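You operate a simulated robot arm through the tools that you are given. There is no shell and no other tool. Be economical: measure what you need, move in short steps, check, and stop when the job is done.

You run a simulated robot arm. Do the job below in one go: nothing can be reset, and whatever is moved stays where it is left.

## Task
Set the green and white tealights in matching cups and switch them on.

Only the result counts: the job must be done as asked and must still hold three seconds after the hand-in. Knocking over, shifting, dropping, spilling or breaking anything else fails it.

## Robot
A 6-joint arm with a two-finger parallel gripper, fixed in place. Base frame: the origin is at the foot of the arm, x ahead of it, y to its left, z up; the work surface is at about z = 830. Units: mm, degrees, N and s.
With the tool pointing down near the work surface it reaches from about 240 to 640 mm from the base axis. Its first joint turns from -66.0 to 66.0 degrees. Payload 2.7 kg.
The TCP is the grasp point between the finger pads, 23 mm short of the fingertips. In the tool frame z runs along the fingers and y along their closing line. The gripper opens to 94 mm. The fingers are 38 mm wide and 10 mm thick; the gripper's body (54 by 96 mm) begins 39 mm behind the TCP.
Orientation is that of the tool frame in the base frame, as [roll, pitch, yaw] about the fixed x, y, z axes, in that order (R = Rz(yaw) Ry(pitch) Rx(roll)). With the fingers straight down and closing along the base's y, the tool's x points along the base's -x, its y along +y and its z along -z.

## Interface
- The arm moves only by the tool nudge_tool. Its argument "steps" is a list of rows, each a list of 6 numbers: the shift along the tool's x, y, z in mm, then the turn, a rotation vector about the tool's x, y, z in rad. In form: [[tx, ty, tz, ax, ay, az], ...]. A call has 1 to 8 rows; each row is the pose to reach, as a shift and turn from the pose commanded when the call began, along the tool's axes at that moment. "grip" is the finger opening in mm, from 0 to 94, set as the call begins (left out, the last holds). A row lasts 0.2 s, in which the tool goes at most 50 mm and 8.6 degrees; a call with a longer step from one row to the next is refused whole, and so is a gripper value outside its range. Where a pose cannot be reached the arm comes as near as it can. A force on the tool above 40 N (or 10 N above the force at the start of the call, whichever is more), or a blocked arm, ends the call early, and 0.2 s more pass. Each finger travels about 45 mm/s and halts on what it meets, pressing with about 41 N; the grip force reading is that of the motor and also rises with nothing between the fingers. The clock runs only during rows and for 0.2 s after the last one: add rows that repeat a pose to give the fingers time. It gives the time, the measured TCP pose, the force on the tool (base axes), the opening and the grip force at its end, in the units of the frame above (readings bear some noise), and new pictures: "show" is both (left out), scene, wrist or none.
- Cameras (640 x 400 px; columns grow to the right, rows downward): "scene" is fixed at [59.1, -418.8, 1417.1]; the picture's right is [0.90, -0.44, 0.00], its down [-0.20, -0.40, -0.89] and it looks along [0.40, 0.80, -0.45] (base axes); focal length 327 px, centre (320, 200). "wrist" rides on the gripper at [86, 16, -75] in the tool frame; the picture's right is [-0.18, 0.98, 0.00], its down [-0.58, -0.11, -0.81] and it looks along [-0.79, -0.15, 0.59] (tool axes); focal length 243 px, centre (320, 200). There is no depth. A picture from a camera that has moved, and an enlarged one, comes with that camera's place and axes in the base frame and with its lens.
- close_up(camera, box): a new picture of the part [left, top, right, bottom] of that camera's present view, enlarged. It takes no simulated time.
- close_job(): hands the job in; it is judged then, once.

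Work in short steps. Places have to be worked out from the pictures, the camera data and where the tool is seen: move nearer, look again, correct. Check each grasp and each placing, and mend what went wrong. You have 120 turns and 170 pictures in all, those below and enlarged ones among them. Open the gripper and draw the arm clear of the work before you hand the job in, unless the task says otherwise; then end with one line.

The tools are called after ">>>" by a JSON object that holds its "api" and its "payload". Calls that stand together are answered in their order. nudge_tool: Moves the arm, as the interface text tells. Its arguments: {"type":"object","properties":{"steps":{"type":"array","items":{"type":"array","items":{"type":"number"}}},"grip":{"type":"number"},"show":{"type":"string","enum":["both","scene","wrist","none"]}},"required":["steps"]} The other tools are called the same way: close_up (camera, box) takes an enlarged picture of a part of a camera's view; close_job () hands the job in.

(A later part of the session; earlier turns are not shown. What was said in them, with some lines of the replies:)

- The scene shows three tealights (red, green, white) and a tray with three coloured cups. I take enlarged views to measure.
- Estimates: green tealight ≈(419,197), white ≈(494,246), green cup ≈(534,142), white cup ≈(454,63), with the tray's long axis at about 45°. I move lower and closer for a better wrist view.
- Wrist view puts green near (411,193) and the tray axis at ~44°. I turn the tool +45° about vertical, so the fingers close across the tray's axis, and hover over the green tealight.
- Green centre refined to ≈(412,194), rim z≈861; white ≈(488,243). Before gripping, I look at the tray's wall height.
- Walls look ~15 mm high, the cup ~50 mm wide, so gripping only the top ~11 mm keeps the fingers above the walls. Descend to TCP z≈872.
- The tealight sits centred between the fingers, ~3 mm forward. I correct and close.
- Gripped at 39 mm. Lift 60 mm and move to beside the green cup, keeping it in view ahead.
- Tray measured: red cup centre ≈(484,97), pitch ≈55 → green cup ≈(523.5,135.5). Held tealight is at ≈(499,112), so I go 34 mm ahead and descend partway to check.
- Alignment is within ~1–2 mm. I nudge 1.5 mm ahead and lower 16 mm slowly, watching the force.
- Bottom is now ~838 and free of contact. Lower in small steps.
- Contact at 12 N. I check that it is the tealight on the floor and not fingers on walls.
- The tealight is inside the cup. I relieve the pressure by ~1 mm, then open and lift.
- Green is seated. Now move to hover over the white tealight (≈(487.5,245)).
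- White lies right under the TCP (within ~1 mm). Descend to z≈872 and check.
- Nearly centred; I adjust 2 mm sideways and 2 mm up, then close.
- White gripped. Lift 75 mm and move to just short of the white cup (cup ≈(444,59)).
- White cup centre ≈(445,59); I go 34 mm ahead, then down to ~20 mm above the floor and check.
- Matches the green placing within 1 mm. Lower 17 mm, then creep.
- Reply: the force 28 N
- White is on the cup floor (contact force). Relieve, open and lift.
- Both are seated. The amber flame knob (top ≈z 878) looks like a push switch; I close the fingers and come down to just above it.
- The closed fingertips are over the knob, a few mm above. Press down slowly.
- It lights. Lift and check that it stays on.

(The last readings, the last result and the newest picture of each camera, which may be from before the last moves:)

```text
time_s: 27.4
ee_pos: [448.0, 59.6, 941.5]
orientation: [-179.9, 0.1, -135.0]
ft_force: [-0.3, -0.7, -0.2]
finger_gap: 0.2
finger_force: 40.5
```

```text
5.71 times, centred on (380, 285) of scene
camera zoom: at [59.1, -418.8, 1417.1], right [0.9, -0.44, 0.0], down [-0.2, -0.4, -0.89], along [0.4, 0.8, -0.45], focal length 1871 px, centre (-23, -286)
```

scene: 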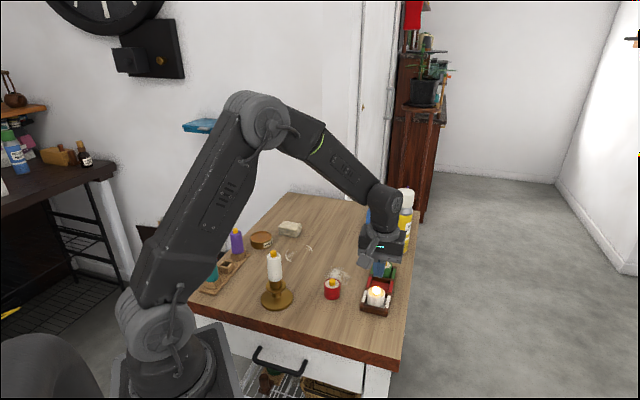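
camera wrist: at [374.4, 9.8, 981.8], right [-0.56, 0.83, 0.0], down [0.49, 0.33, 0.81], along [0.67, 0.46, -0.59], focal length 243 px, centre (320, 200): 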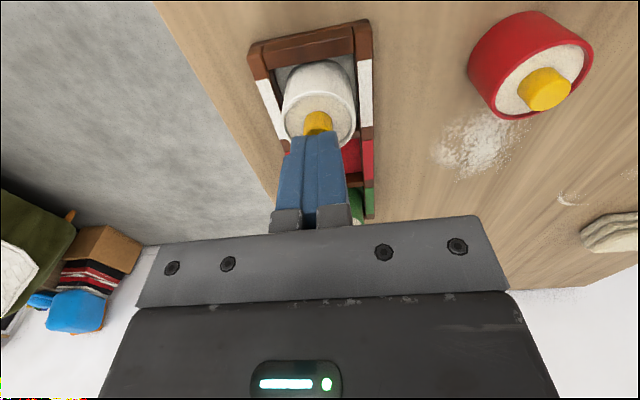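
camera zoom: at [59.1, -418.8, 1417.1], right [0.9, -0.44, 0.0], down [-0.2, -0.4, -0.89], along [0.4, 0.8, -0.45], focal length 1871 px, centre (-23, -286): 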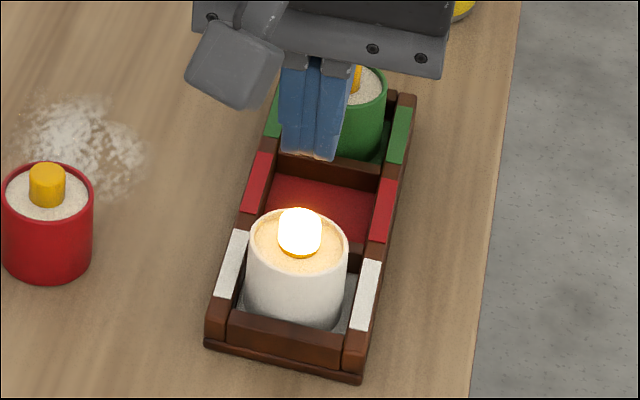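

White stays lit. Move to above the green tealight's knob.

>>> {"api": "nudge_tool", "payload": {"steps": [[-37, 0, 0, 0, 0, 0], [-73, 0, 0, 0, 0, 0], [-109, 0.2, 0, 0, 0, 0], [-109, 0.2, 20, 0, 0, 0], [-109, 0.2, 31, 0, 0, 0], [-109, 0.2, 31, 0, 0, 0]], "show": "wrist"}}

>>> {"api": "close_up", "payload": {"camera": "scene", "box": [355, 240, 405, 295]}}

>>> {"api": "close_up", "payload": {"camera": "wrist", "box": [220, 40, 420, 220]}}

```text
time_s: 28.8
ee_pos: [524.2, 136.0, 910.5]
orientation: [-179.8, 0.1, -135.0]
ft_force: [0.6, -0.1, -0.6]
finger_gap: 0.1
finger_force: 41.0
camera wrist: at [450.1, 85.7, 984.3], right [-0.56, 0.83, 0.0], down [0.49, 0.33, 0.81], along [0.67, 0.46, -0.59], focal length 243 px, centre (320, 200)
```

wrist: 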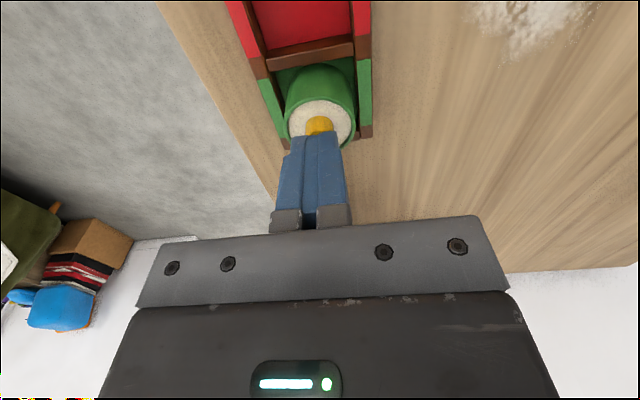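

```text
7.27 times, centred on (380, 268) of scene
camera zoom: at [59.1, -418.8, 1417.1], right [0.9, -0.44, 0.0], down [-0.2, -0.4, -0.89], along [0.4, 0.8, -0.45], focal length 2381 px, centre (-116, -291)
```

zoom: 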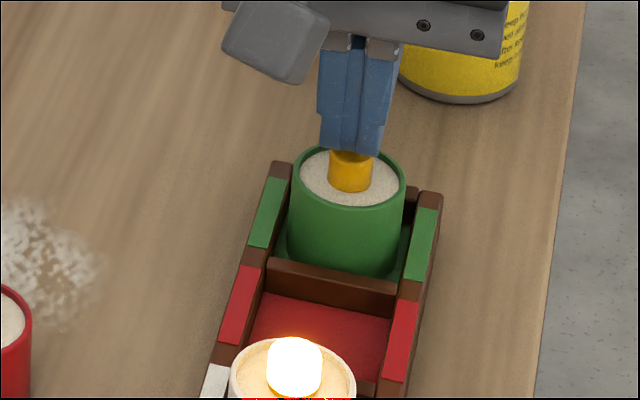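

```text
2.22 times, centred on (320, 130) of wrist
camera zoom: at [450.1, 85.7, 984.3], right [-0.56, 0.83, 0.0], down [0.49, 0.33, 0.81], along [0.67, 0.46, -0.59], focal length 539 px, centre (320, 356)
```

zoom: 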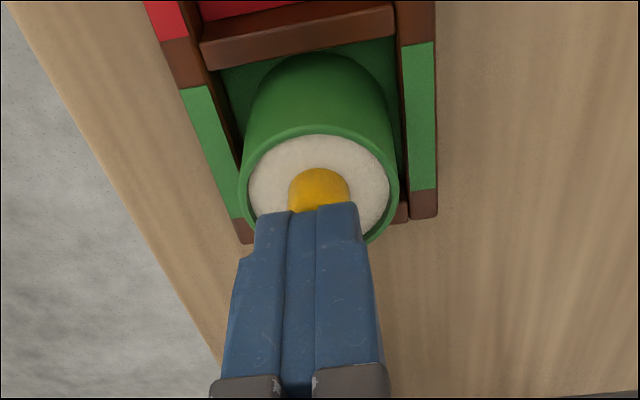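

Fingers are above the green knob. Press down slowly as before.

>>> {"api": "nudge_tool", "payload": {"steps": [[0, 0, 3, 0, 0, 0], [0, 0, 6, 0, 0, 0], [0, 0, 8, 0, 0, 0], [0, 0, 8, 0, 0, 0]], "show": "none"}}

>>> {"api": "nudge_tool", "payload": {"steps": [[0, 0, 1, 0, 0, 0], [0, 0, 2, 0, 0, 0], [0, 0, 2, 0, 0, 0]], "show": "none"}}

>>> {"api": "close_up", "payload": {"camera": "scene", "box": [355, 240, 405, 295]}}

```text
time_s: 29.8
ee_pos: [523.6, 136.3, 901.8]
orientation: [-179.9, 0.1, -135.0]
ft_force: [-0.9, 0.0, 2.9]
finger_gap: 0.1
finger_force: 41.4
```

```text
time_s: 30.6
ee_pos: [523.9, 136.2, 899.4]
orientation: [-179.8, 0.3, -134.9]
ft_force: [-1.3, 1.9, 10.9]
finger_gap: 0.1
finger_force: 41.6
```

```text
7.27 times, centred on (380, 268) of scene
camera zoom: at [58.8, -418.8, 1417.1], right [0.9, -0.44, 0.0], down [-0.2, -0.4, -0.89], along [0.4, 0.8, -0.45], focal length 2381 px, centre (-116, -291)
```

zoom: 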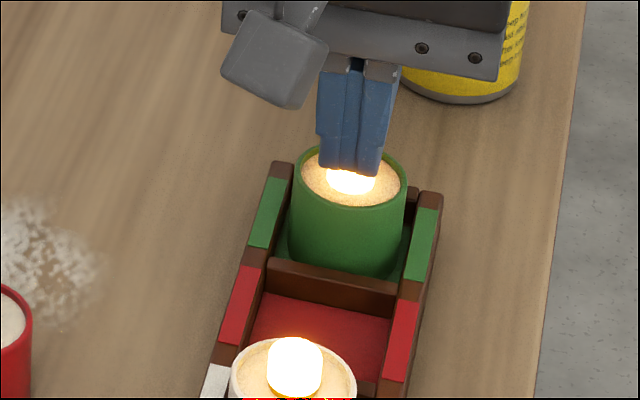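

Green lights too. I lift straight up, then draw clear and open the gripper high above.

>>> {"api": "nudge_tool", "payload": {"steps": [[0, 0, -5, 0, 0, 0], [0, 0, -25, 0, 0, 0], [0, 0, -65, 0, 0, 0], [0, 0, -105, 0, 0, 0], [25, 20, -140, 0, 0, 0], [55, 45, -160, 0, 0, 0]], "show": "none"}}

>>> {"api": "nudge_tool", "payload": {"steps": [[20, 25, -15, 0, 0, 0], [45, 50, -30, 0, 0, 0], [45, 50, -30, 0, 0, 0], [45, 50, -30, 0, 0, 0]], "grip": 80}}

>>> {"api": "close_up", "payload": {"camera": "scene", "box": [310, 230, 420, 320]}}

```text
time_s: 32.0
ee_pos: [452.8, 127.6, 1058.9]
orientation: [180.0, 0.1, -135.1]
ft_force: [0.0, -0.5, 0.3]
finger_gap: 0.0
finger_force: 41.5
```

```text
time_s: 33.0
ee_pos: [386.6, 134.5, 1087.9]
orientation: [-179.9, 0.1, -135.1]
ft_force: [0.5, 0.3, -0.6]
finger_gap: 79.7
finger_force: 0.1
camera wrist: at [312.5, 84.3, 1162.2], right [-0.56, 0.83, 0.0], down [0.49, 0.33, 0.81], along [0.67, 0.46, -0.59], focal length 243 px, centre (320, 200)
```

scene: 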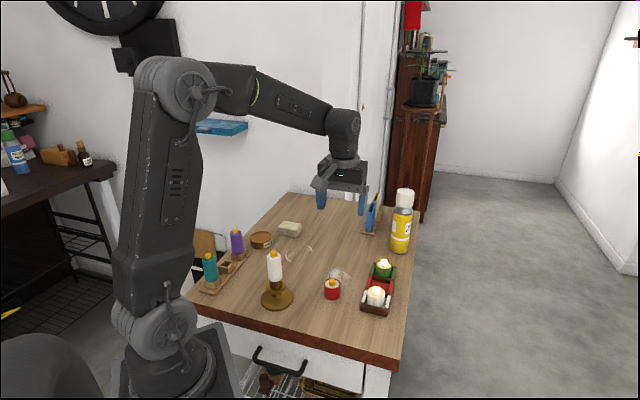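
wrist: 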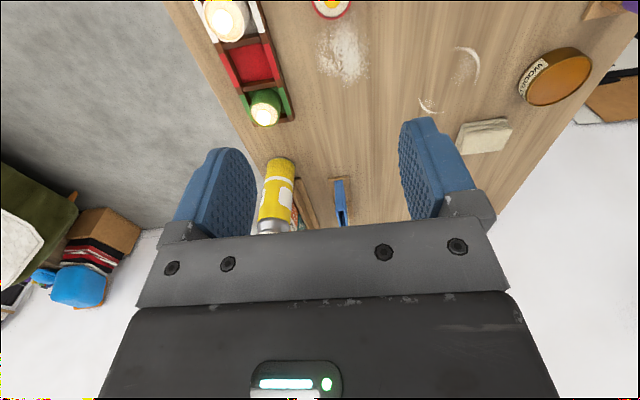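

```text
4.44 times, centred on (365, 275) of scene
camera zoom: at [59.0, -418.8, 1417.1], right [0.9, -0.44, 0.0], down [-0.2, -0.4, -0.89], along [0.4, 0.8, -0.45], focal length 1455 px, centre (120, -133)
```

zoom: 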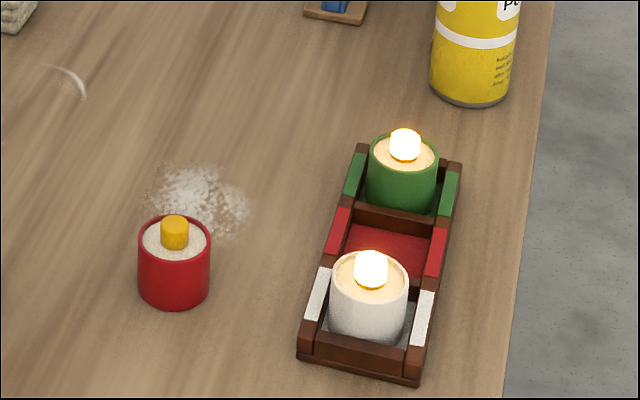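

Both tealights sit lit in their matching cups, the red one is untouched, and the arm is clear with the gripper open. I hand the job in.

>>> {"api": "close_job", "payload": {}}

```text
The job is handed in.
```

The green and white tealights are in their matching cups and switched on; both were still lit in the last picture before hand-in.
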